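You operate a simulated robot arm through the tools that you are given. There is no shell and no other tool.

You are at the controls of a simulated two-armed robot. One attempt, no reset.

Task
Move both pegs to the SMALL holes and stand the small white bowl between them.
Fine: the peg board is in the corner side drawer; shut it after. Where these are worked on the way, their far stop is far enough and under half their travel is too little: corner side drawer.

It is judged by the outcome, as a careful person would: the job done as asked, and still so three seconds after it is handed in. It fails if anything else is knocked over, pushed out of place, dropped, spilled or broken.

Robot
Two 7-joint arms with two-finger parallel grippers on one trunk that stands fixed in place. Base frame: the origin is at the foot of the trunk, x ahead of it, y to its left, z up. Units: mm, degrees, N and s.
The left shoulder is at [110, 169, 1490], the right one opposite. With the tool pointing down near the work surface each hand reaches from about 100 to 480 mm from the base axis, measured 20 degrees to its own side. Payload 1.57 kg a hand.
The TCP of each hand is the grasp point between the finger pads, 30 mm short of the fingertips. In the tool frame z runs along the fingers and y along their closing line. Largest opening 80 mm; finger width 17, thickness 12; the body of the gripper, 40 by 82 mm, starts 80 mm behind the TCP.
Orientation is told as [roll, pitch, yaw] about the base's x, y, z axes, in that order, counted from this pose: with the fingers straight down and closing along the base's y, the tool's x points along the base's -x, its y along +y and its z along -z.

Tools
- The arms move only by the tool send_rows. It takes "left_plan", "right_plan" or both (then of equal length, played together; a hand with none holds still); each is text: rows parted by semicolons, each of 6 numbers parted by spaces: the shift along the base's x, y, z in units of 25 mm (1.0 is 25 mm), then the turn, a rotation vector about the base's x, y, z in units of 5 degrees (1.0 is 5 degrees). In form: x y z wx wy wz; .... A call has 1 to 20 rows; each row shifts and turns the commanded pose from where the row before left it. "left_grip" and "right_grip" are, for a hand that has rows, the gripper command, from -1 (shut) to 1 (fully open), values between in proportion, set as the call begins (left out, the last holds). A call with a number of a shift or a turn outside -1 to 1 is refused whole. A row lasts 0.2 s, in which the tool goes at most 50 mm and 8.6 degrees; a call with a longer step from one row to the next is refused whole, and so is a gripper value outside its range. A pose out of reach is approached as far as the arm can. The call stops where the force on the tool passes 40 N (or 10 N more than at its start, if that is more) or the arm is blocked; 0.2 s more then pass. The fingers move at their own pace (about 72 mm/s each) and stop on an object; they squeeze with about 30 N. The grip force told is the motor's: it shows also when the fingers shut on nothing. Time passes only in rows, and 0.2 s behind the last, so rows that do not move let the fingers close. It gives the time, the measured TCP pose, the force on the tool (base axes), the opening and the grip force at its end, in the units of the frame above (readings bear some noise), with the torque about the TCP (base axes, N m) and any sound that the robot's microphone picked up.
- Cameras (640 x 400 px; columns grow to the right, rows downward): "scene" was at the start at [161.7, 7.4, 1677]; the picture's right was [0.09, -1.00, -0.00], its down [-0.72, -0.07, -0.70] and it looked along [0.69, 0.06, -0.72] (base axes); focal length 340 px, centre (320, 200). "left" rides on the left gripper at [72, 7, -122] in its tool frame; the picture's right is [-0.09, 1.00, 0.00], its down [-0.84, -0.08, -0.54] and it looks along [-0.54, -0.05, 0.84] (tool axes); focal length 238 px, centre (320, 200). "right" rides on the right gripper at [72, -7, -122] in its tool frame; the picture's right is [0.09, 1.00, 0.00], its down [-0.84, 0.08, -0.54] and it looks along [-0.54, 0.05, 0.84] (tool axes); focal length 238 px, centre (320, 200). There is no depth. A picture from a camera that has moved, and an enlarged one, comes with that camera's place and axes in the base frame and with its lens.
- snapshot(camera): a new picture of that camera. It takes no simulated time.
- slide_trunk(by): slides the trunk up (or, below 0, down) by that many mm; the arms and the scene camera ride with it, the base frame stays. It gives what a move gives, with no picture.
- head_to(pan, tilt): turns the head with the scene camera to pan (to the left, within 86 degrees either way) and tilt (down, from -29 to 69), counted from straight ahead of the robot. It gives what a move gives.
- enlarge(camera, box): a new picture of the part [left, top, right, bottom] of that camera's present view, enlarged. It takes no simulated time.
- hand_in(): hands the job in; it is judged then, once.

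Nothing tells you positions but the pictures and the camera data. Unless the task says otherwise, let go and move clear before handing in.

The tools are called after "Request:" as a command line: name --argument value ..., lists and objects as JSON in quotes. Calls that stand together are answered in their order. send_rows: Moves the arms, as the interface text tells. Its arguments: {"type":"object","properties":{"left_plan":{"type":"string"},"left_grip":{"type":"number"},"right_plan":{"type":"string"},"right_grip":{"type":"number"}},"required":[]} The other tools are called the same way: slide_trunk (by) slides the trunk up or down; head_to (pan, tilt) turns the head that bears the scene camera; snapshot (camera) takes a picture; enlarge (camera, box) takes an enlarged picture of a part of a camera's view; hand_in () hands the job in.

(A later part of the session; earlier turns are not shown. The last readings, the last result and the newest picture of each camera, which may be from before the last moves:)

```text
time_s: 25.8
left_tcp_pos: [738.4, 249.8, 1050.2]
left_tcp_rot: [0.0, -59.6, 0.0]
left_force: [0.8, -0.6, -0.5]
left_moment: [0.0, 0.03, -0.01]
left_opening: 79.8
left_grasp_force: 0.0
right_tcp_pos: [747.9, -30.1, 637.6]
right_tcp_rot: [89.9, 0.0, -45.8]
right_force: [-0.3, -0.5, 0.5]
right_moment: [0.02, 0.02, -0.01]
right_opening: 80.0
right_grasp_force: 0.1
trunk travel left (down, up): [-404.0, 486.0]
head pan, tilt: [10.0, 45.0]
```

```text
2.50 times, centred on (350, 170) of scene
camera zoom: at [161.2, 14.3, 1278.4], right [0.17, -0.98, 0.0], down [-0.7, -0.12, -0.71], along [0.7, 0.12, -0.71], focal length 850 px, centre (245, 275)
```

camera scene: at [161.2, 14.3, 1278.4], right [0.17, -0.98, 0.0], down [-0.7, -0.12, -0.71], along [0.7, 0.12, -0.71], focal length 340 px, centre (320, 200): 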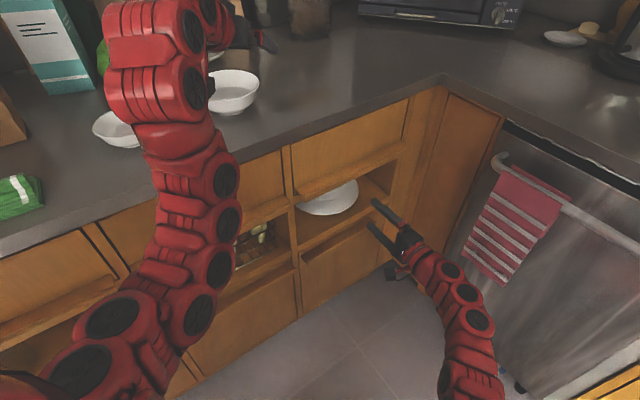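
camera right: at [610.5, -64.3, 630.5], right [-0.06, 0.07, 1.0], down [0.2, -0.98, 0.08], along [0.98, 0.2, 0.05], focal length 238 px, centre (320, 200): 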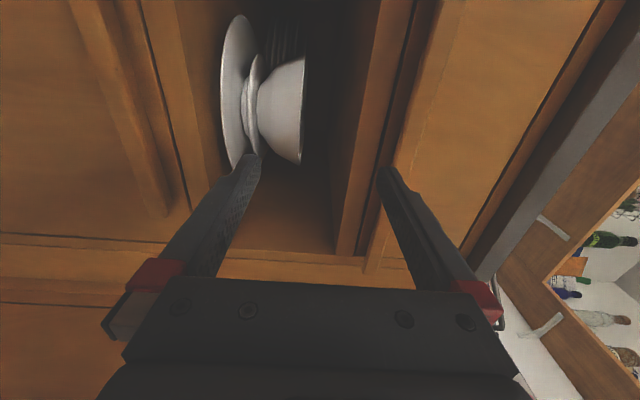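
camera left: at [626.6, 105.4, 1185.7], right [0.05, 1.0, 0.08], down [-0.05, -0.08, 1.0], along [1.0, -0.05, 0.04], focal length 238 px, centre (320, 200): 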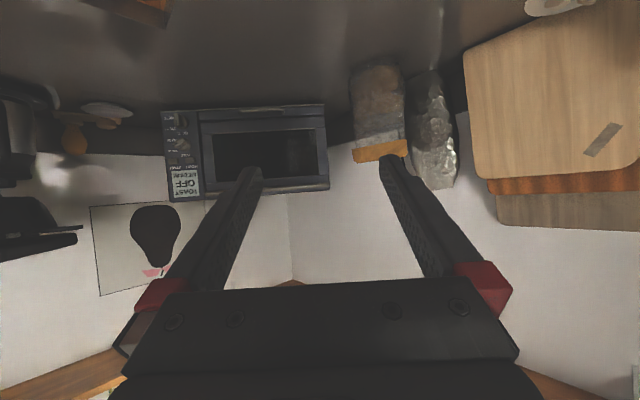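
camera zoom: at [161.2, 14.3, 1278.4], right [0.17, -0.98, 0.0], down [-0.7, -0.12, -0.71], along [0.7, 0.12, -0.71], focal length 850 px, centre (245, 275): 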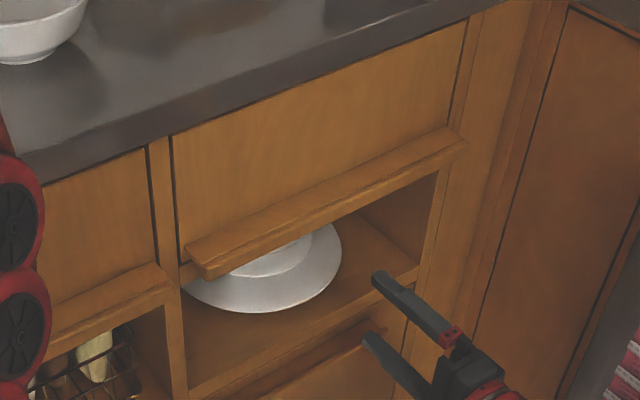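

I raise the right hand to lip height (centre z≈721) with tips about 17 mm in front of it.

Request:
send_rows --right_plan "0.32 0.18 0.667 0 0 0; 0.32 0.18 0.667 0 0 0; 0.32 0.18 0.667 0 0 0; 0.32 0.18 0.667 0 0 0; 0.32 0.18 0.667 0 0 0" --right_grip 1

Request:
snapshot --camera "right"

Request:
enlarge --camera "scene" --box '[270, 90, 430, 250]'

```text
time_s: 27.0
left_tcp_pos: [737.8, 249.5, 1050.6]
left_tcp_rot: [-0.1, -59.7, -0.1]
left_force: [-0.3, -0.7, 0.3]
left_moment: [0.0, 0.01, 0.02]
left_opening: 80.1
left_grasp_force: 0.0
right_tcp_pos: [787.4, -8.0, 720.0]
right_tcp_rot: [90.0, 0.1, -45.6]
right_force: [-0.3, 0.5, -0.2]
right_moment: [-0.01, -0.01, 0.02]
right_opening: 80.1
right_grasp_force: 0.0
trunk travel left (down, up): [-404.0, 486.0]
head pan, tilt: [10.0, 45.0]
```

```text
taken
camera right: at [650.1, -42.0, 713.6], right [-0.06, 0.07, 1.0], down [0.2, -0.98, 0.08], along [0.98, 0.2, 0.05], focal length 238 px, centre (320, 200)
```

right: 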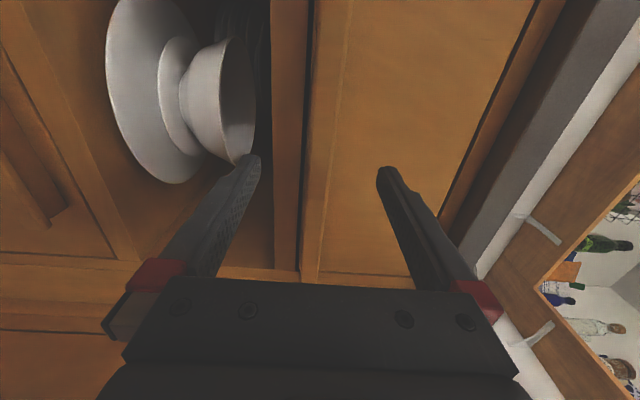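

```text
2.50 times, centred on (350, 170) of scene
camera zoom: at [161.4, 14.4, 1278.4], right [0.17, -0.98, 0.0], down [-0.7, -0.12, -0.71], along [0.7, 0.12, -0.71], focal length 850 px, centre (245, 275)
```

zoom: 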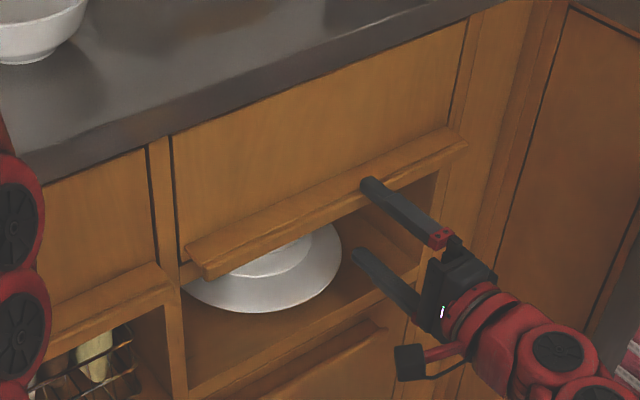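

The fingers straddle the lip (it spans about z 714–735). I go forward 40 mm so the fingertips pass over and under it.

Request:
send_rows --right_plan "0.28 0.275 0.03 0 0 0; 0.28 0.275 0.03 0 0 0; 0.28 0.275 0.03 0 0 0; 0.28 0.275 0.03 0 0 0" --right_grip 1

Request:
snapshot --camera "right"

Request:
enlarge --camera "scene" --box '[270, 90, 430, 250]'

```text
time_s: 28.0
left_tcp_pos: [738.1, 249.5, 1050.5]
left_tcp_rot: [-0.1, -59.7, 0.0]
left_force: [-0.9, 0.1, -0.6]
left_moment: [0.01, -0.01, -0.02]
left_opening: 80.2
left_grasp_force: 0.0
right_tcp_pos: [817.3, 20.6, 724.3]
right_tcp_rot: [90.0, 0.0, -45.7]
right_force: [-0.1, -0.7, -0.7]
right_moment: [0.01, 0.0, 0.0]
right_opening: 80.4
right_grasp_force: 0.1
trunk travel left (down, up): [-404.0, 486.0]
head pan, tilt: [10.0, 45.0]
```

```text
taken
camera right: at [678.5, -13.7, 717.3], right [-0.06, 0.07, 1.0], down [0.2, -0.98, 0.08], along [0.98, 0.2, 0.05], focal length 238 px, centre (320, 200)
```

right: 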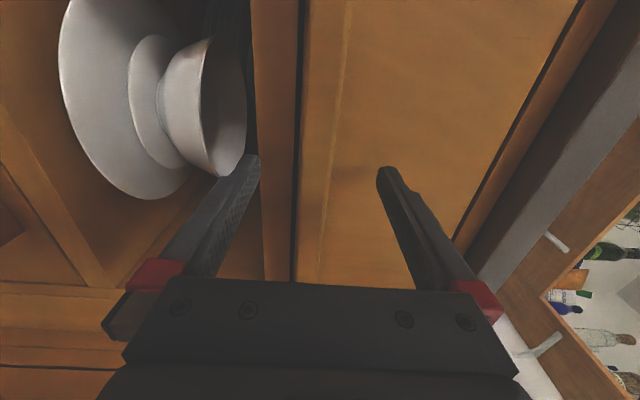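

```text
2.50 times, centred on (350, 170) of scene
camera zoom: at [161.6, 14.3, 1278.3], right [0.17, -0.98, 0.0], down [-0.7, -0.12, -0.71], along [0.7, 0.12, -0.71], focal length 850 px, centre (245, 275)
```

zoom: 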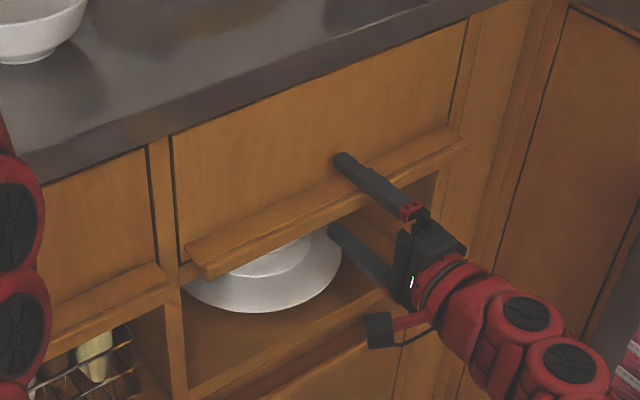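

No contact so far; fingers are above and below the lip. I close the right gripper.

Request:
send_rows --right_plan "0 0 0 0 0 0; 0 0 0 0 0 0; 0 0 0 0 0 0; 0 0 0 0 0 0; 0 0 0 0 0 0" --right_grip -1

Request:
snapshot --camera "right"

Request:
enlarge --camera "scene" --box '[270, 90, 430, 250]'

```text
time_s: 29.2
left_tcp_pos: [739.4, 248.5, 1049.7]
left_tcp_rot: [-0.1, -59.6, 0.0]
left_force: [-0.5, -0.3, -0.6]
left_moment: [-0.03, -0.02, -0.02]
left_opening: 80.0
left_grasp_force: 0.0
right_tcp_pos: [815.3, 20.2, 721.1]
right_tcp_rot: [89.8, 0.1, -45.5]
right_force: [-12.3, -1.6, -20.9]
right_moment: [-0.17, -0.65, -0.05]
right_opening: 19.8
right_grasp_force: 32.9
trunk travel left (down, up): [-404.0, 486.0]
head pan, tilt: [10.0, 45.0]
```

```text
taken
camera right: at [678.4, -13.7, 714.4], right [-0.06, 0.07, 1.0], down [0.2, -0.98, 0.08], along [0.98, 0.2, 0.05], focal length 238 px, centre (320, 200)
```

right: 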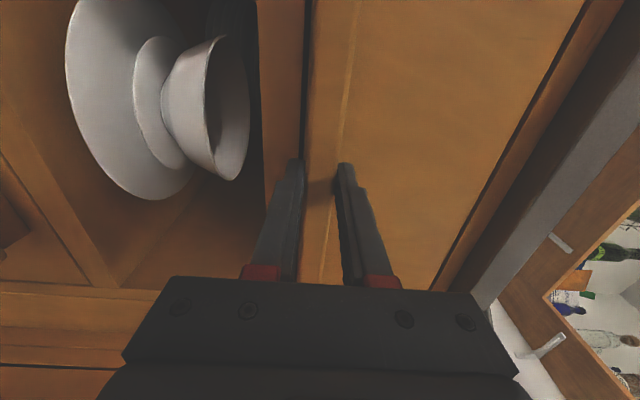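

```text
2.50 times, centred on (350, 170) of scene
camera zoom: at [162.8, 14.2, 1277.9], right [0.17, -0.98, 0.0], down [-0.7, -0.12, -0.71], along [0.7, 0.12, -0.71], focal length 850 px, centre (245, 275)
```

zoom: 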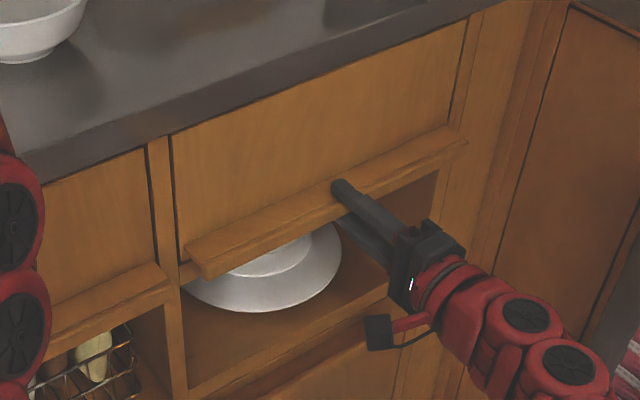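

The lip is gripped (20 mm thick, 33 N). I ease the height by 3 mm and begin pulling the drawer out along (-0.715,-0.70).

Request:
send_rows --right_plan "0 0 -0.12 0 0 0; -0.29 -0.28 0 0 0 0; -0.29 -0.28 0 0 0 0; -0.29 -0.28 0 0 0 0; -0.29 -0.28 0 0 0 0; -0.29 -0.28 0 0 0 0; -0.29 -0.28 0 0 0 0" --right_grip -1

Request:
snapshot --camera "scene"

```text
time_s: 30.8
left_tcp_pos: [738.7, 249.4, 1049.5]
left_tcp_rot: [-0.1, -59.6, 0.0]
left_force: [-0.4, -0.4, 0.4]
left_moment: [-0.01, -0.02, 0.02]
left_opening: 80.0
left_grasp_force: 0.0
right_tcp_pos: [772.2, -22.1, 721.2]
right_tcp_rot: [89.9, 0.1, -45.8]
right_force: [-3.9, 1.5, -10.2]
right_moment: [0.03, -0.66, 0.32]
right_opening: 19.7
right_grasp_force: 33.6
trunk travel left (down, up): [-404.0, 486.0]
head pan, tilt: [10.0, 45.0]
```

```text
taken
camera scene: at [162.3, 14.3, 1278.2], right [0.17, -0.98, 0.0], down [-0.7, -0.12, -0.71], along [0.7, 0.12, -0.71], focal length 340 px, centre (320, 200)
```

scene: 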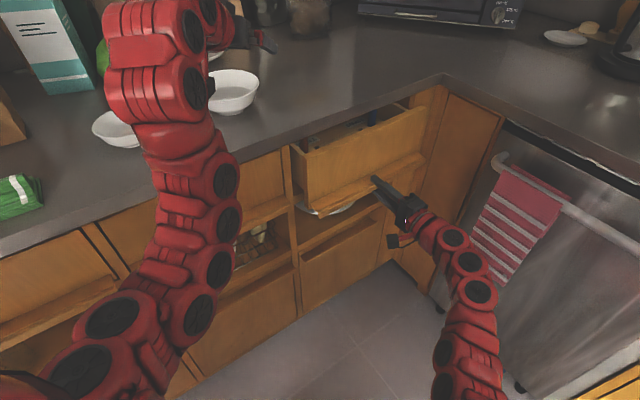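

The drawer slides out well. I continue pulling.

Request:
send_rows --right_plan "-0.36 -0.35 0 0 0 0; -0.36 -0.35 0 0 0 0; -0.36 -0.35 0 0 0 0; -0.36 -0.35 0 0 0 0; -0.36 -0.35 0 0 0 0; -0.36 -0.35 0 0 0 0; -0.36 -0.35 0 0 0 0; -0.36 -0.35 0 0 0 0; -0.36 -0.35 0 0 0 0; -0.36 -0.35 0 0 0 0" --right_grip -1

Request:
snapshot --camera "scene"

```text
time_s: 33.0
left_tcp_pos: [740.4, 249.0, 1050.8]
left_tcp_rot: [0.0, -59.6, 0.0]
left_force: [0.3, -0.8, 0.3]
left_moment: [0.0, -0.01, -0.05]
left_opening: 79.9
left_grasp_force: 0.1
right_tcp_pos: [683.7, -111.5, 720.7]
right_tcp_rot: [90.1, 0.0, -45.9]
right_force: [9.9, -9.7, -2.9]
right_moment: [-0.19, -0.12, 0.02]
right_opening: 19.7
right_grasp_force: 33.3
trunk travel left (down, up): [-404.0, 486.0]
head pan, tilt: [10.0, 45.0]
```

```text
taken
camera scene: at [162.8, 13.0, 1278.2], right [0.17, -0.98, 0.0], down [-0.7, -0.12, -0.71], along [0.7, 0.12, -0.71], focal length 340 px, centre (320, 200)
```

scene: 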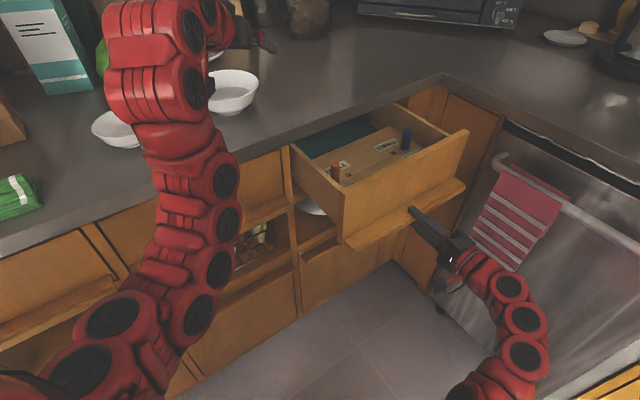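

The drawer holds the peg board with a red and a blue peg. The slide axis is exactly 45 degrees, so I keep pulling with equal x and y after relieving the side load.

Request:
send_rows --right_plan "0.05 -0.07 0 0 0 0; -0.36 -0.36 0 0 0 0; -0.36 -0.36 0 0 0 0; -0.36 -0.36 0 0 0 0; -0.36 -0.36 0 0 0 0; -0.36 -0.36 0 0 0 0; -0.36 -0.36 0 0 0 0; -0.36 -0.36 0 0 0 0; -0.36 -0.36 0 0 0 0" --right_grip -1

Request:
snapshot --camera "scene"

```text
time_s: 35.0
left_tcp_pos: [738.5, 249.3, 1050.8]
left_tcp_rot: [-0.1, -59.8, 0.0]
left_force: [0.8, 0.1, 0.2]
left_moment: [-0.02, 0.0, -0.02]
left_opening: 80.1
left_grasp_force: 0.0
right_tcp_pos: [611.3, -183.3, 720.6]
right_tcp_rot: [90.2, -0.1, -45.6]
right_force: [2.1, -0.6, 2.9]
right_moment: [-0.17, -0.21, -0.15]
right_opening: 19.9
right_grasp_force: 34.0
trunk travel left (down, up): [-404.0, 486.0]
head pan, tilt: [10.0, 45.0]
```

```text
taken
camera scene: at [161.2, 14.2, 1278.5], right [0.17, -0.98, 0.0], down [-0.7, -0.12, -0.71], along [0.7, 0.12, -0.71], focal length 340 px, centre (320, 200)
```

scene: 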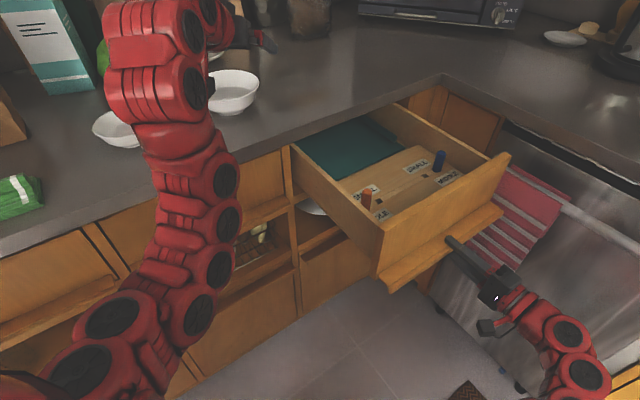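

Request:
enlarge --camera "scene" --box '[290, 100, 520, 250]'

Request:
send_rows --right_plan "-0.36 -0.36 0 0 0 0; -0.36 -0.36 0 0 0 0; -0.36 -0.36 0 0 0 0; -0.36 -0.36 0 0 0 0; -0.36 -0.36 0 0 0 0; -0.36 -0.36 0 0 0 0; -0.36 -0.36 0 0 0 0; -0.36 -0.36 0 0 0 0" --right_grip -1

Request:
snapshot --camera "scene"

```text
2.67 times, centred on (405, 175) of scene
camera zoom: at [161.2, 14.2, 1278.5], right [0.17, -0.98, 0.0], down [-0.7, -0.12, -0.71], along [0.7, 0.12, -0.71], focal length 907 px, centre (93, 267)
```

zoom: 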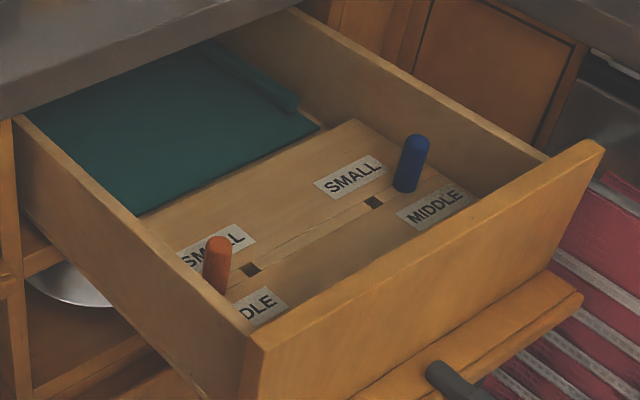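

```text
time_s: 36.8
left_tcp_pos: [737.6, 249.9, 1051.6]
left_tcp_rot: [-0.1, -59.6, 0.1]
left_force: [0.6, 0.6, 0.7]
left_moment: [0.0, -0.01, 0.01]
left_opening: 80.2
left_grasp_force: 0.0
right_tcp_pos: [538.2, -257.2, 720.9]
right_tcp_rot: [90.0, 0.0, -45.8]
right_force: [-1.4, 1.4, 1.5]
right_moment: [-0.11, -0.26, 0.49]
right_opening: 19.6
right_grasp_force: 33.8
trunk travel left (down, up): [-404.0, 486.0]
head pan, tilt: [10.0, 45.0]
```

```text
taken
camera scene: at [160.9, 14.5, 1278.4], right [0.17, -0.98, 0.0], down [-0.7, -0.12, -0.71], along [0.7, 0.12, -0.71], focal length 340 px, centre (320, 200)
```

scene: 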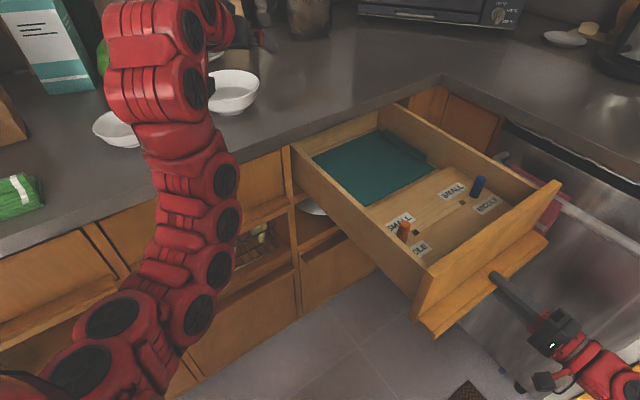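

The drawer is out about 390 mm and the board is wholly in view. I zoom in to read the labels and the holes.

Request:
enlarge --camera "scene" --box '[350, 150, 540, 280]'

Request:
enlarge --camera "scene" --box '[370, 160, 450, 260]'

Request:
enlarge --camera "scene" --box '[430, 160, 530, 230]'

```text
3.08 times, centred on (445, 215) of scene
camera zoom: at [160.9, 14.5, 1278.4], right [0.17, -0.98, 0.0], down [-0.7, -0.12, -0.71], along [0.7, 0.12, -0.71], focal length 1047 px, centre (-65, 154)
```

zoom: 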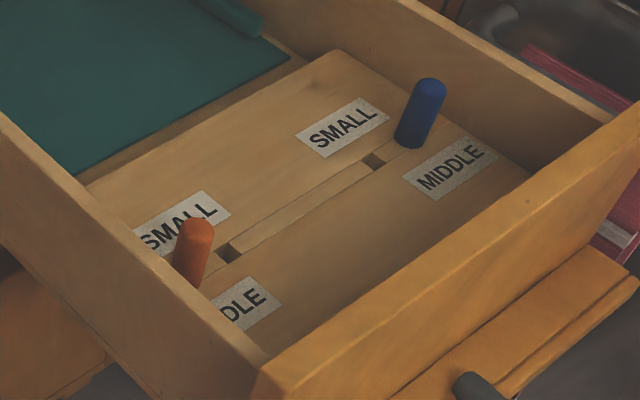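

```text
4.00 times, centred on (410, 210) of scene
camera zoom: at [160.9, 14.5, 1278.4], right [0.17, -0.98, 0.0], down [-0.7, -0.12, -0.71], along [0.7, 0.12, -0.71], focal length 1361 px, centre (-40, 160)
```

zoom: 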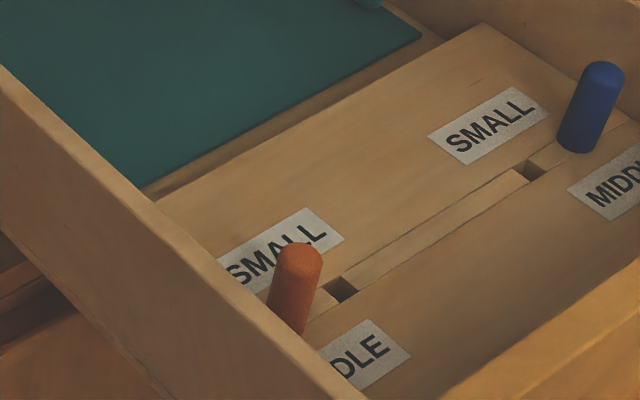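

```text
5.71 times, centred on (480, 195) of scene
camera zoom: at [160.9, 14.5, 1278.4], right [0.17, -0.98, 0.0], down [-0.7, -0.12, -0.71], along [0.7, 0.12, -0.71], focal length 1944 px, centre (-594, 229)
```

zoom: 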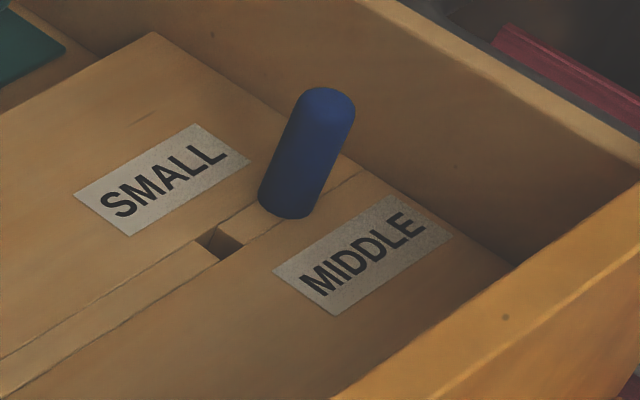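

Reading the board: two SMALL holes (dark squares) lie about 142 mm apart at roughly (611,-95) and (711,-195); both pegs stand in the outer MIDDLE holes, red near (586,-69) and blue near (736,-222). The drawer is well open, so I let go of the lip and back the right hand off.

Request:
send_rows --right_plan "0 0 0 0 0 0; 0 0 0 0 0 0; 0 0 0 0 0 0; 0 0 0 0 0 0" --right_grip 1

Request:
send_rows --right_plan "-0.4 -0.4 0 0 0 0; -0.4 -0.4 0 0 0 0; -0.4 -0.4 0 0 0 0; -0.4 -0.4 0 0 0 0"

Request:
snapshot --camera "scene"

```text
time_s: 37.8
left_tcp_pos: [738.0, 249.3, 1049.7]
left_tcp_rot: [-0.1, -59.7, 0.1]
left_force: [-0.5, -0.6, -0.4]
left_moment: [-0.04, -0.01, 0.01]
left_opening: 79.8
left_grasp_force: 0.0
right_tcp_pos: [538.6, -257.1, 721.0]
right_tcp_rot: [90.0, 0.0, -45.8]
right_force: [-0.3, 0.4, -0.1]
right_moment: [0.0, -0.01, 0.02]
right_opening: 79.9
right_grasp_force: 0.2
trunk travel left (down, up): [-404.0, 486.0]
head pan, tilt: [10.0, 45.0]
```

```text
time_s: 38.8
left_tcp_pos: [738.2, 249.5, 1049.9]
left_tcp_rot: [-0.1, -59.8, 0.0]
left_force: [0.0, -0.5, -0.9]
left_moment: [0.02, -0.02, 0.02]
left_opening: 79.9
left_grasp_force: 0.0
right_tcp_pos: [499.4, -296.8, 722.8]
right_tcp_rot: [90.0, 0.0, -45.6]
right_force: [0.0, -0.3, 0.1]
right_moment: [-0.01, 0.0, 0.01]
right_opening: 80.0
right_grasp_force: 0.1
trunk travel left (down, up): [-404.0, 486.0]
head pan, tilt: [10.0, 45.0]
```

```text
taken
camera scene: at [161.3, 14.1, 1278.4], right [0.17, -0.98, 0.0], down [-0.7, -0.12, -0.71], along [0.7, 0.12, -0.71], focal length 340 px, centre (320, 200)
```

scene: 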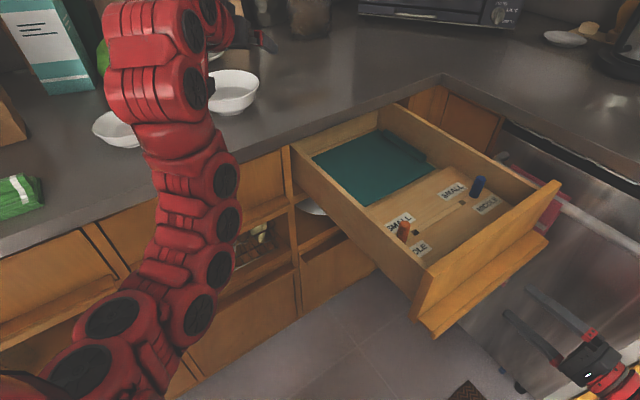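

Drawer stays open. I raise the trunk by 100 mm for better reach over the drawer, then lift the right hand and turn its fingers down.

Request:
slide_trunk --by 100

Request:
send_rows --right_plan "0 0 0.9 0 0 0; 0 0 0.9 0 0 0; 0 0 0.9 0 0 0; 0 0 0.9 0 0 0; 0 0 0.9 0 0 0; 0 0 0.9 0 0 0; 0 0 0.9 0 0 0"

Request:
snapshot --camera "scene"

```text
time_s: 40.1
left_tcp_pos: [738.4, 249.9, 1151.1]
left_tcp_rot: [-0.2, -59.7, 0.1]
left_force: [0.5, -0.2, -0.2]
left_moment: [-0.03, -0.01, 0.01]
left_opening: 79.9
left_grasp_force: 0.0
right_tcp_pos: [499.3, -296.0, 822.5]
right_tcp_rot: [90.0, 0.1, -45.8]
right_force: [0.3, -0.5, 0.7]
right_moment: [-0.01, -0.02, -0.02]
right_opening: 80.0
right_grasp_force: 0.0
trunk travel left (down, up): [-504.0, 386.0]
head pan, tilt: [10.0, 45.0]
```

```text
time_s: 41.7
left_tcp_pos: [739.1, 249.4, 1151.4]
left_tcp_rot: [-0.1, -59.7, 0.1]
left_force: [0.0, -0.3, 0.0]
left_moment: [-0.02, -0.02, 0.01]
left_opening: 79.8
left_grasp_force: 0.0
right_tcp_pos: [498.8, -295.0, 980.0]
right_tcp_rot: [90.1, 0.1, -45.6]
right_force: [-0.4, -0.9, -0.8]
right_moment: [-0.02, -0.01, 0.02]
right_opening: 80.2
right_grasp_force: 0.1
trunk travel left (down, up): [-504.0, 386.0]
head pan, tilt: [10.0, 45.0]
```

```text
taken
camera scene: at [161.4, 14.3, 1378.4], right [0.17, -0.98, 0.0], down [-0.7, -0.12, -0.71], along [0.7, 0.12, -0.71], focal length 340 px, centre (320, 200)
```

scene: 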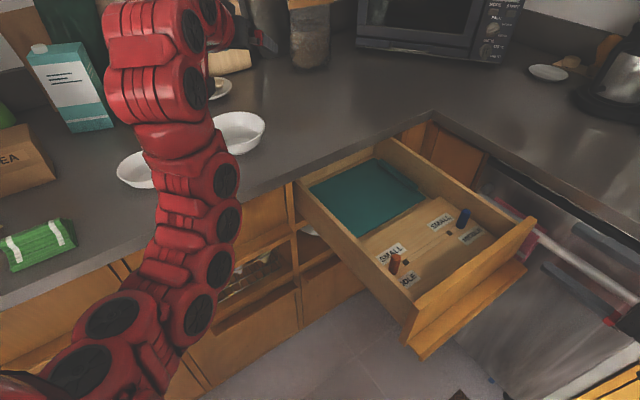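

Next I carry the right hand over the drawer while turning its fingers straight down, closing along the 45-degree line.

Request:
send_rows --right_plan "0.45 0.14 0 -0.707 0.707 0; 0.45 0.14 0 -0.707 0.707 0; 0.45 0.14 0 -0.707 0.707 0; 0.45 0.14 0 -0.707 0.707 0; 0.45 0.14 0 -0.707 0.707 0; 0.45 0.14 0 -0.707 0.707 0; 0.45 0.14 0 -0.707 0.707 0; 0.45 0.14 0 -0.707 0.707 0; 0.45 0.14 0 -0.707 0.707 0; 0.45 0.14 0 -0.707 0.707 0; 0.45 0.14 0 -0.707 0.707 0; 0.45 0.14 0 -0.707 0.707 0; 0.45 0.14 0 -0.707 0.707 0; 0.45 0.14 0 -0.707 0.707 0; 0.45 0.14 0 -0.707 0.707 0; 0.45 0.14 0 -0.707 0.707 0; 0.45 0.14 0 -0.707 0.707 0; 0.45 0.14 0 -0.707 0.707 0"

Request:
snapshot --camera "scene"

Request:
snapshot --camera "right"

```text
time_s: 45.5
left_tcp_pos: [738.1, 249.7, 1150.5]
left_tcp_rot: [-0.1, -59.6, 0.0]
left_force: [-0.2, 0.8, -0.7]
left_moment: [-0.01, -0.03, 0.02]
left_opening: 79.9
left_grasp_force: 0.0
right_tcp_pos: [604.2, -257.4, 977.2]
right_tcp_rot: [40.3, -0.6, -45.6]
right_force: [-0.5, -0.3, -0.3]
right_moment: [-0.04, 0.03, 0.01]
right_opening: 79.8
right_grasp_force: 0.1
right hand out of reach, approached as far as the arm can: row 10, 11, 12, 13, 14, 15, 16, 17, 18
trunk travel left (down, up): [-504.0, 386.0]
head pan, tilt: [10.0, 45.0]
```

```text
taken
camera scene: at [161.5, 14.2, 1378.4], right [0.17, -0.98, 0.0], down [-0.7, -0.12, -0.71], along [0.7, 0.12, -0.71], focal length 340 px, centre (320, 200)
```

scene: 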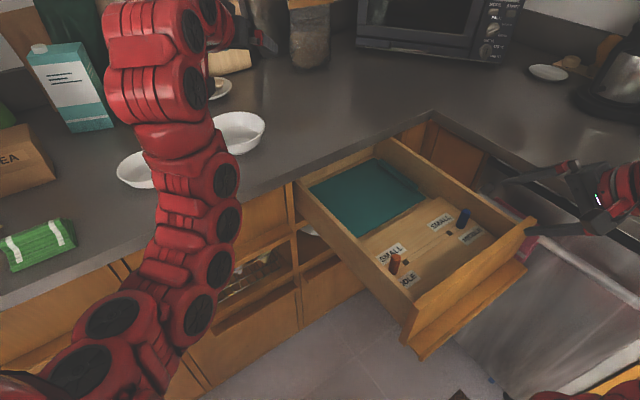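

```text
taken
camera right: at [493.0, -265.8, 1064.4], right [0.47, 0.6, 0.64], down [0.37, -0.8, 0.47], along [0.8, 0.02, -0.6], focal length 238 px, centre (320, 200)
```

right: 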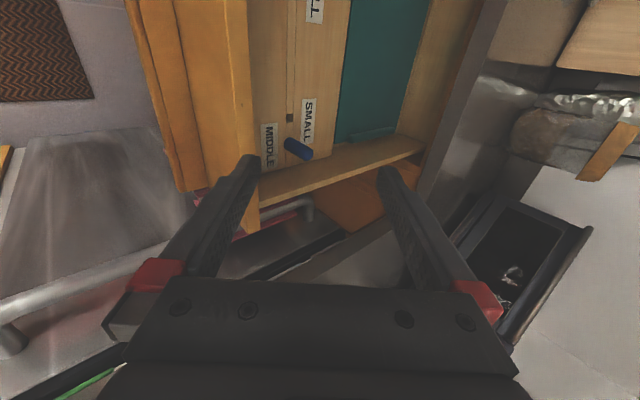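

The wrist limit stops the turn here; going farther out frees it. I move forward and slightly down, then finish the turn.

Request:
send_rows --right_plan "0.6 0.2 -0.2 0 0 0; 0.6 0.2 -0.2 0 0 0; 0.6 0.2 -0.2 0 0 0; 0.6 0.2 -0.2 0 0 0; 0.5 0.2 -0.2 -0.707 0.707 0; 0.5 0.2 -0.2 -0.707 0.707 0; 0.5 0.2 -0.2 -0.707 0.707 0; 0.2 0.1 -0.2 -0.707 0.707 0; 0.2 0.1 -0.2 -0.707 0.707 0; 0.2 0 -0.2 -0.707 0.707 0; 0 0 -0.2 -0.707 0.707 0; 0 0 -0.2 -0.707 0.707 0"

Request:
snapshot --camera "scene"

Request:
snapshot --camera "right"

```text
time_s: 48.1
left_tcp_pos: [737.9, 250.1, 1151.0]
left_tcp_rot: [-0.1, -59.7, -0.1]
left_force: [0.5, 0.0, 0.3]
left_moment: [0.02, 0.02, 0.0]
left_opening: 79.9
left_grasp_force: 0.0
right_tcp_pos: [628.3, -167.8, 900.5]
right_tcp_rot: [28.1, -0.8, -45.6]
right_force: [-0.2, -0.7, 0.0]
right_moment: [0.01, 0.0, 0.0]
right_opening: 79.7
right_grasp_force: 0.1
right hand out of reach, approached as far as the arm can: row 5, 6, 7, 8, 9, 10, 11, 12
trunk travel left (down, up): [-504.0, 386.0]
head pan, tilt: [10.0, 45.0]
```

```text
taken
camera scene: at [161.4, 14.2, 1378.4], right [0.17, -0.98, 0.0], down [-0.7, -0.12, -0.71], along [0.7, 0.12, -0.71], focal length 340 px, centre (320, 200)
```

scene: 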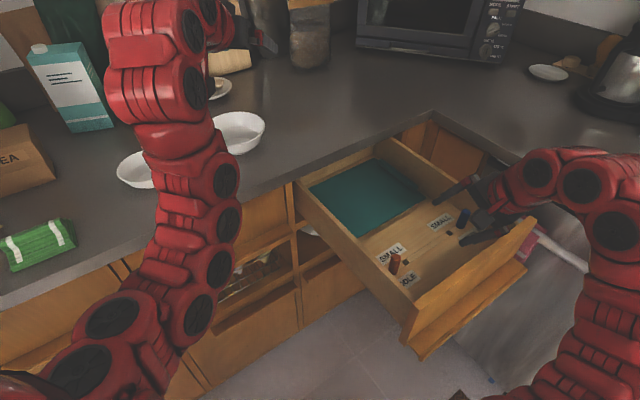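

```text
taken
camera right: at [531.9, -159.0, 1002.5], right [0.56, 0.69, 0.47], down [0.45, -0.72, 0.53], along [0.7, -0.08, -0.71], focal length 238 px, centre (320, 200)
```

right: 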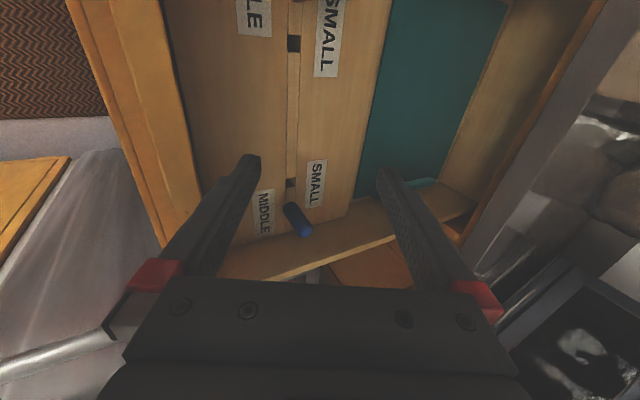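

The wrist needs the hand farther out. I translate toward above the blue peg without turning first.

Request:
send_rows --right_plan "0.8 -0.4 0.2 0 0 0; 0.8 -0.4 0.2 0 0 0; 0.8 -0.4 0.2 0 0 0; 0.8 -0.4 0.2 0 0 0; 0.8 -0.4 0 0 0 0"

Request:
snapshot --camera "scene"

```text
time_s: 49.3
left_tcp_pos: [738.8, 249.2, 1150.5]
left_tcp_rot: [0.0, -59.6, 0.0]
left_force: [-0.3, -0.3, 1.1]
left_moment: [-0.02, 0.04, -0.01]
left_opening: 79.8
left_grasp_force: 0.1
right_tcp_pos: [707.6, -201.6, 892.9]
right_tcp_rot: [28.1, -0.7, -45.5]
right_force: [-0.2, -0.2, -0.2]
right_moment: [0.01, -0.01, -0.01]
right_opening: 79.7
right_grasp_force: 0.0
right hand out of reach, approached as far as the arm can: row 1, 2, 3, 4
trunk travel left (down, up): [-504.0, 386.0]
head pan, tilt: [10.0, 45.0]
```

```text
taken
camera scene: at [162.0, 13.9, 1378.3], right [0.17, -0.98, 0.0], down [-0.7, -0.12, -0.71], along [0.7, 0.12, -0.71], focal length 340 px, centre (320, 200)
```

scene: 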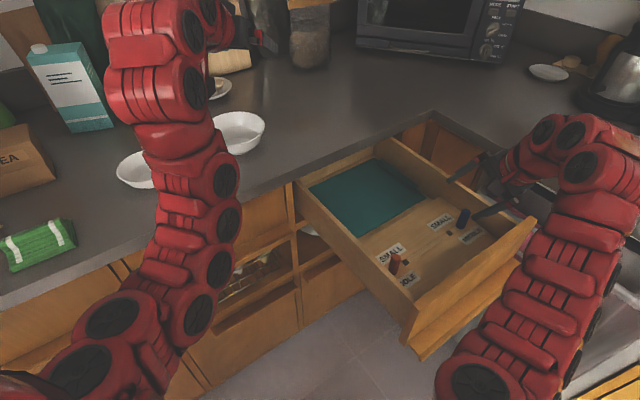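

I try finishing the turn in place now.

Request:
send_rows --right_plan "0 0 -0.1 -0.707 0.707 0; 0 0 -0.1 -0.707 0.707 0; 0 0 -0.1 -0.707 0.707 0; 0 0 -0.1 -0.707 0.707 0; 0 0 -0.1 -0.707 0.707 0; 0 0 -0.1 -0.43 0.43 0"

Request:
snapshot --camera "right"

Request:
snapshot --camera "scene"

```text
time_s: 50.7
left_tcp_pos: [738.3, 249.8, 1150.9]
left_tcp_rot: [-0.1, -59.7, 0.0]
left_force: [-0.9, -0.1, 0.4]
left_moment: [-0.02, -0.03, 0.01]
left_opening: 80.2
left_grasp_force: 0.0
right_tcp_pos: [707.6, -202.2, 879.6]
right_tcp_rot: [0.2, -1.0, -45.1]
right_force: [-0.4, 0.4, 0.0]
right_moment: [-0.01, 0.02, -0.03]
right_opening: 80.0
right_grasp_force: 0.1
trunk travel left (down, up): [-504.0, 386.0]
head pan, tilt: [10.0, 45.0]
```

```text
taken
camera right: at [650.9, -155.3, 998.7], right [0.64, 0.77, 0.0], down [0.64, -0.53, 0.56], along [0.43, -0.36, -0.83], focal length 238 px, centre (320, 200)
```

right: 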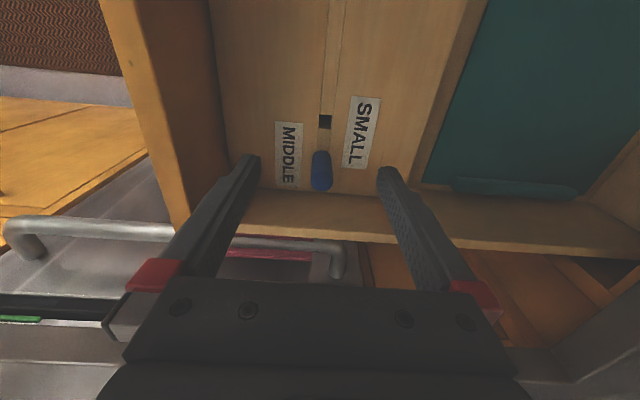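

```text
taken
camera scene: at [161.5, 14.4, 1378.4], right [0.17, -0.98, 0.0], down [-0.7, -0.12, -0.71], along [0.7, 0.12, -0.71], focal length 340 px, centre (320, 200)
```

scene: 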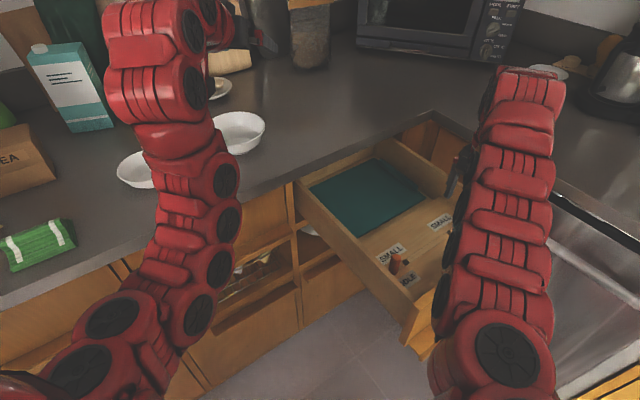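

The right hand now points down above the drawer. I zoom its camera on the blue peg and holes for exact positions.

Request:
enlarge --camera "right" --box '[260, 90, 420, 200]'

Request:
enlarge --camera "right" --box '[260, 0, 420, 110]'

```text
3.64 times, centred on (340, 145) of right
camera zoom: at [650.9, -155.3, 998.7], right [0.64, 0.77, 0.0], down [0.64, -0.53, 0.56], along [0.43, -0.36, -0.83], focal length 867 px, centre (247, 400)
```

zoom: 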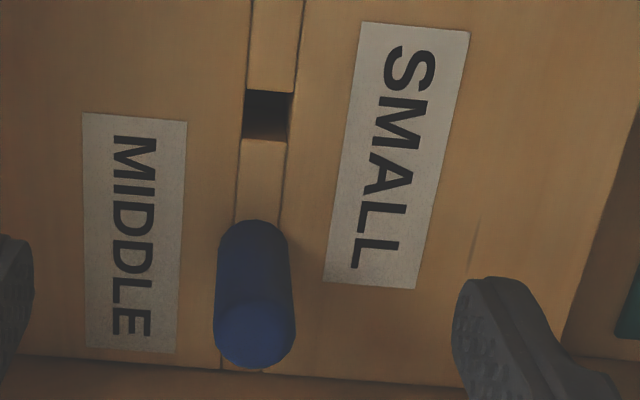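

```text
3.64 times, centred on (340, 55) of right
camera zoom: at [650.9, -155.3, 998.7], right [0.64, 0.77, 0.0], down [0.64, -0.53, 0.56], along [0.43, -0.36, -0.83], focal length 867 px, centre (247, 727)
```

zoom: 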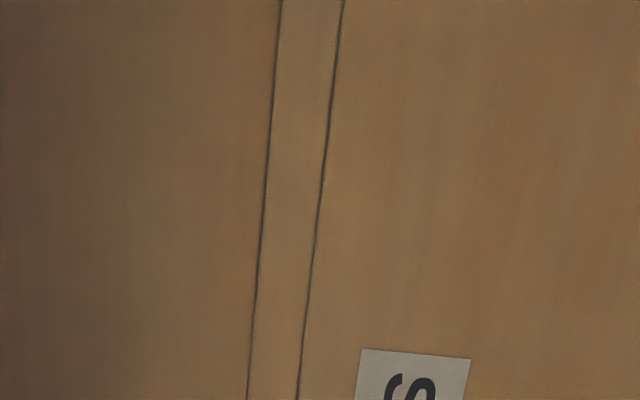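

The board top is near z=772. The blue peg's axis is about (732,-221), its top near z=825; the right SMALL hole centre is about (703,-192). Pegs (about 20 mm) seem to have a narrower stem in 13 mm square holes. I move the right hand over the blue peg.

Request:
send_rows --right_plan "0.25 -0.19 0 0.035 0.035 0; 0.25 -0.19 0 0.035 0.035 0; 0.25 -0.19 0 0.035 0.035 0; 0.25 -0.19 0 0.035 0.035 0; 0 0 -0.5 0 0 0; 0 0 -0.3 0 0 0" --right_grip 1

Request:
snapshot --camera "right"

Request:
enlarge --camera "right" --box '[240, 90, 400, 200]'

```text
time_s: 52.1
left_tcp_pos: [737.6, 250.1, 1150.4]
left_tcp_rot: [-0.2, -59.6, 0.0]
left_force: [0.1, 0.4, -0.9]
left_moment: [-0.03, -0.01, 0.02]
left_opening: 80.0
left_grasp_force: 0.1
right_tcp_pos: [721.7, -218.1, 857.1]
right_tcp_rot: [0.2, 0.1, -45.1]
right_force: [0.6, -0.1, -0.2]
right_moment: [-0.01, -0.01, -0.01]
right_opening: 80.0
right_grasp_force: 0.1
right hand out of reach, approached as far as the arm can: row 4
trunk travel left (down, up): [-504.0, 386.0]
head pan, tilt: [10.0, 45.0]
```

```text
taken
camera right: at [667.6, -172.4, 977.6], right [0.64, 0.77, 0.0], down [0.65, -0.54, 0.54], along [0.42, -0.35, -0.84], focal length 238 px, centre (320, 200)
```

right: 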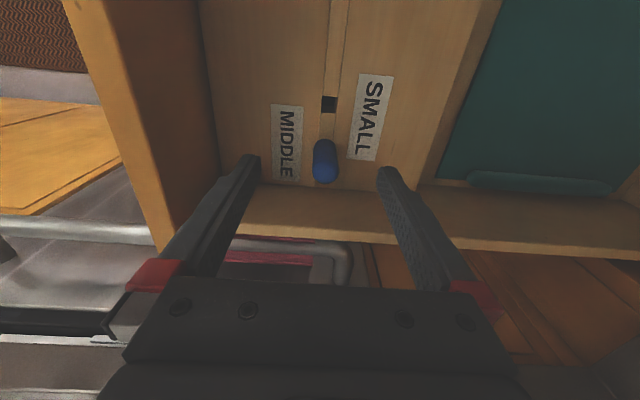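

```text
3.64 times, centred on (320, 145) of right
camera zoom: at [667.6, -172.4, 977.6], right [0.64, 0.77, 0.0], down [0.65, -0.54, 0.54], along [0.42, -0.35, -0.84], focal length 867 px, centre (320, 400)
```

zoom: 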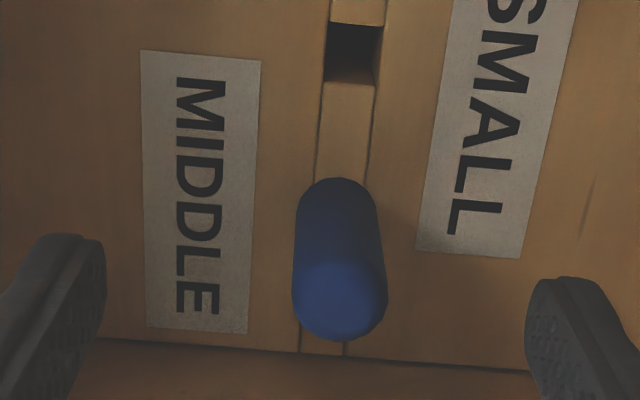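

The reach edge limited the last step slightly. The blue peg's axis is at about (732,-221), so I shift the remaining 10 mm while coming lower.

Request:
send_rows --right_plan "0 0 -0.4 0 0 0; 0.2 -0.06 -0.2 0 0 0; 0.21 -0.07 0 0 0 0" --right_grip 1

```text
time_s: 52.9
left_tcp_pos: [738.3, 250.1, 1149.6]
left_tcp_rot: [-0.1, -59.6, 0.1]
left_force: [-0.5, 0.4, 0.4]
left_moment: [-0.01, 0.01, 0.0]
left_opening: 80.0
left_grasp_force: 0.0
right_tcp_pos: [728.5, -217.4, 841.7]
right_tcp_rot: [0.1, 0.0, -45.0]
right_force: [-0.2, -0.9, -0.9]
right_moment: [-0.02, 0.0, 0.01]
right_opening: 80.2
right_grasp_force: 0.1
right hand out of reach, approached as far as the arm can: row 3
trunk travel left (down, up): [-504.0, 386.0]
head pan, tilt: [10.0, 45.0]
```

It is just at the edge of reach; a lower trunk will help. I lift the hand 60 mm and drop the trunk 60 mm.

Request:
send_rows --right_plan "0 0 0.6 0 0 0; 0 0 0.6 0 0 0; 0 0 0.6 0 0 0; 0 0 0.6 0 0 0"

Request:
slide_trunk --by -60

```text
time_s: 53.9
left_tcp_pos: [738.1, 249.9, 1150.3]
left_tcp_rot: [0.0, -59.7, -0.1]
left_force: [-0.5, 0.4, 0.5]
left_moment: [0.02, -0.03, 0.02]
left_opening: 80.2
left_grasp_force: 0.1
right_tcp_pos: [717.2, -227.0, 900.9]
right_tcp_rot: [0.2, 0.0, -45.2]
right_force: [-0.1, -0.2, 0.2]
right_moment: [0.06, -0.02, -0.01]
right_opening: 80.1
right_grasp_force: 0.1
right hand out of reach, approached as far as the arm can: row 2, 4
trunk travel left (down, up): [-504.0, 386.0]
head pan, tilt: [10.0, 45.0]
```

```text
time_s: 54.9
left_tcp_pos: [737.7, 249.8, 1091.7]
left_tcp_rot: [-0.1, -59.7, 0.0]
left_force: [-0.3, -1.0, 0.1]
left_moment: [0.0, 0.02, -0.02]
left_opening: 80.1
left_grasp_force: 0.0
right_tcp_pos: [718.6, -226.8, 840.5]
right_tcp_rot: [0.2, 0.0, -45.1]
right_force: [0.0, 0.5, 1.2]
right_moment: [-0.04, 0.0, -0.02]
right_opening: 79.9
right_grasp_force: 0.1
trunk travel left (down, up): [-444.0, 446.0]
head pan, tilt: [10.0, 45.0]
```

Now I try again to centre on the blue peg at (732,-221.5).

Request:
send_rows --right_plan "0.27 0.1 0 0 0 0; 0.27 0.1 0 0 0 0"

Request:
snapshot --camera "scene"

```text
time_s: 55.5
left_tcp_pos: [738.4, 249.3, 1090.8]
left_tcp_rot: [-0.2, -59.7, 0.1]
left_force: [-0.8, -0.3, 0.3]
left_moment: [-0.02, -0.02, -0.02]
left_opening: 79.9
left_grasp_force: 0.0
right_tcp_pos: [717.8, -225.8, 840.9]
right_tcp_rot: [0.1, 0.0, -45.0]
right_force: [0.2, -0.1, 0.2]
right_moment: [-0.01, 0.0, 0.02]
right_opening: 79.9
right_grasp_force: 0.0
right hand out of reach, approached as far as the arm can: row 1, 2
trunk travel left (down, up): [-444.0, 446.0]
head pan, tilt: [10.0, 45.0]
```

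```text
taken
camera scene: at [161.5, 14.3, 1318.4], right [0.17, -0.98, 0.0], down [-0.7, -0.12, -0.71], along [0.7, 0.12, -0.71], focal length 340 px, centre (320, 200)
```

scene: 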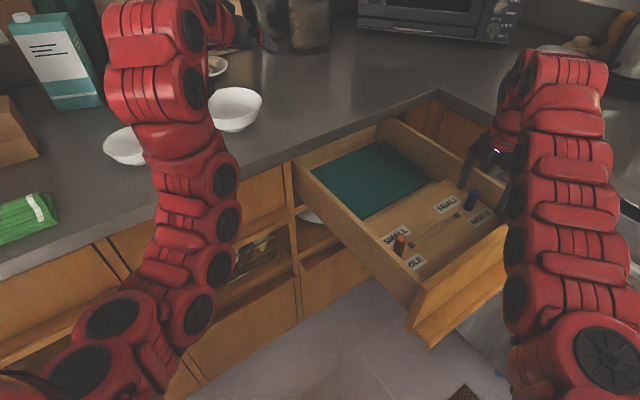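

The arm's reach is limited by its wrist height relative to the shoulder; a higher trunk should help. I raise it 130 mm and come down again over the blue peg.

Request:
slide_trunk --by 130

Request:
send_rows --right_plan "0 0 -0.8 0 0 0; 0 0 -0.8 0 0 0; 0 0 -0.8 0 0 0; 0 0 -0.8 0 0 0; 0.28 0.09 -0.5 0 0 0; 0.28 0.09 -0.4 0 0 0"

Request:
enlarge --camera "right" --box '[240, 60, 400, 200]'

```text
time_s: 57.1
left_tcp_pos: [739.0, 249.9, 1221.3]
left_tcp_rot: [-0.1, -59.7, 0.0]
left_force: [0.1, 0.5, -0.4]
left_moment: [-0.03, 0.01, 0.03]
left_opening: 80.0
left_grasp_force: 0.1
right_tcp_pos: [718.6, -226.0, 969.7]
right_tcp_rot: [0.0, 0.0, -45.1]
right_force: [0.6, -0.5, 0.1]
right_moment: [0.05, 0.04, 0.02]
right_opening: 80.1
right_grasp_force: 0.0
trunk travel left (down, up): [-574.0, 316.0]
head pan, tilt: [10.0, 45.0]
```

```text
time_s: 58.5
left_tcp_pos: [738.7, 249.2, 1220.8]
left_tcp_rot: [-0.1, -59.7, 0.0]
left_force: [0.9, 0.2, 0.5]
left_moment: [-0.04, -0.01, 0.04]
left_opening: 80.2
left_grasp_force: 0.0
right_tcp_pos: [725.9, -223.6, 877.1]
right_tcp_rot: [0.2, 0.0, -45.1]
right_force: [0.1, -0.3, 0.1]
right_moment: [-0.04, 0.05, -0.08]
right_opening: 79.9
right_grasp_force: 0.1
right hand out of reach, approached as far as the arm can: row 6
trunk travel left (down, up): [-574.0, 316.0]
head pan, tilt: [10.0, 45.0]
```

```text
2.86 times, centred on (320, 130) of right
camera zoom: at [670.8, -178.3, 998.8], right [0.64, 0.77, 0.0], down [0.64, -0.54, 0.54], along [0.42, -0.35, -0.84], focal length 681 px, centre (320, 400)
```

zoom: 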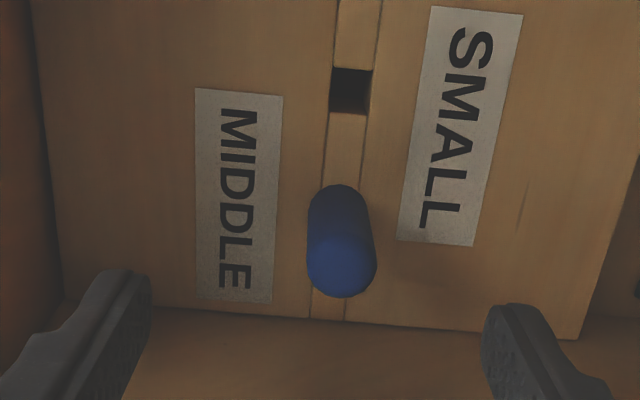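

I go lower first, then shift the last few millimetres.

Request:
send_rows --right_plan "0 0 -0.5 0 0 0; 0 0 -0.5 0 0 0; 0 0 -0.4 0 0 0; 0.12 0.04 0 0 0 0; 0.12 0.04 0 0 0 0"

Request:
snapshot --camera "right"

```text
time_s: 59.7
left_tcp_pos: [738.3, 249.8, 1220.5]
left_tcp_rot: [-0.1, -59.8, 0.0]
left_force: [-0.1, 0.4, 0.0]
left_moment: [0.01, -0.02, 0.04]
left_opening: 80.1
left_grasp_force: 0.2
right_tcp_pos: [727.0, -221.8, 842.5]
right_tcp_rot: [0.2, -0.1, -45.1]
right_force: [0.6, -0.4, 0.0]
right_moment: [0.01, 0.0, 0.0]
right_opening: 79.9
right_grasp_force: 0.0
right hand out of reach, approached as far as the arm can: row 5
trunk travel left (down, up): [-574.0, 316.0]
head pan, tilt: [10.0, 45.0]
```

```text
taken
camera right: at [671.9, -176.3, 964.0], right [0.64, 0.77, 0.0], down [0.64, -0.54, 0.54], along [0.42, -0.35, -0.84], focal length 238 px, centre (320, 200)
```

right: 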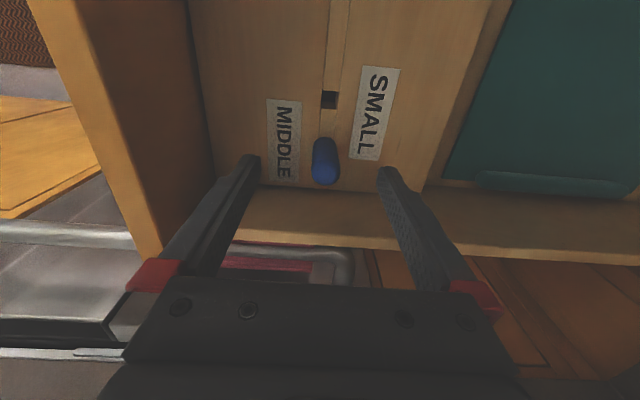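

It stays 5 mm short with straight-down fingers, so I tilt the hand 5 degrees about its closing axis (this keeps the pads parallel to the peg), which pulls the wrist back within reach.

Request:
send_rows --right_plan "0 0 0 -0.354 -0.354 0; 0 0 0 -0.354 -0.354 0; 0.1 0 0 0 0 0; 0.1 0.02 0 0 0 0"

Request:
enlarge --camera "right" --box '[240, 60, 400, 200]'

```text
time_s: 60.7
left_tcp_pos: [737.8, 250.2, 1221.0]
left_tcp_rot: [-0.1, -59.6, 0.0]
left_force: [-0.4, 0.5, -0.1]
left_moment: [0.02, -0.02, 0.02]
left_opening: 80.1
left_grasp_force: 0.1
right_tcp_pos: [732.6, -221.2, 842.1]
right_tcp_rot: [0.2, -5.0, -45.0]
right_force: [-1.3, -0.5, -0.7]
right_moment: [-0.03, -0.01, -0.01]
right_opening: 79.9
right_grasp_force: 0.2
trunk travel left (down, up): [-574.0, 316.0]
head pan, tilt: [10.0, 45.0]
```

```text
2.86 times, centred on (320, 130) of right
camera zoom: at [669.5, -167.8, 957.1], right [0.64, 0.77, -0.01], down [0.61, -0.5, 0.61], along [0.47, -0.4, -0.79], focal length 681 px, centre (320, 400)
```

zoom: 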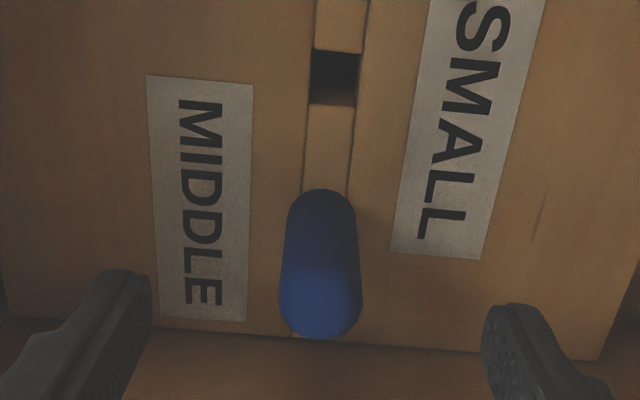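

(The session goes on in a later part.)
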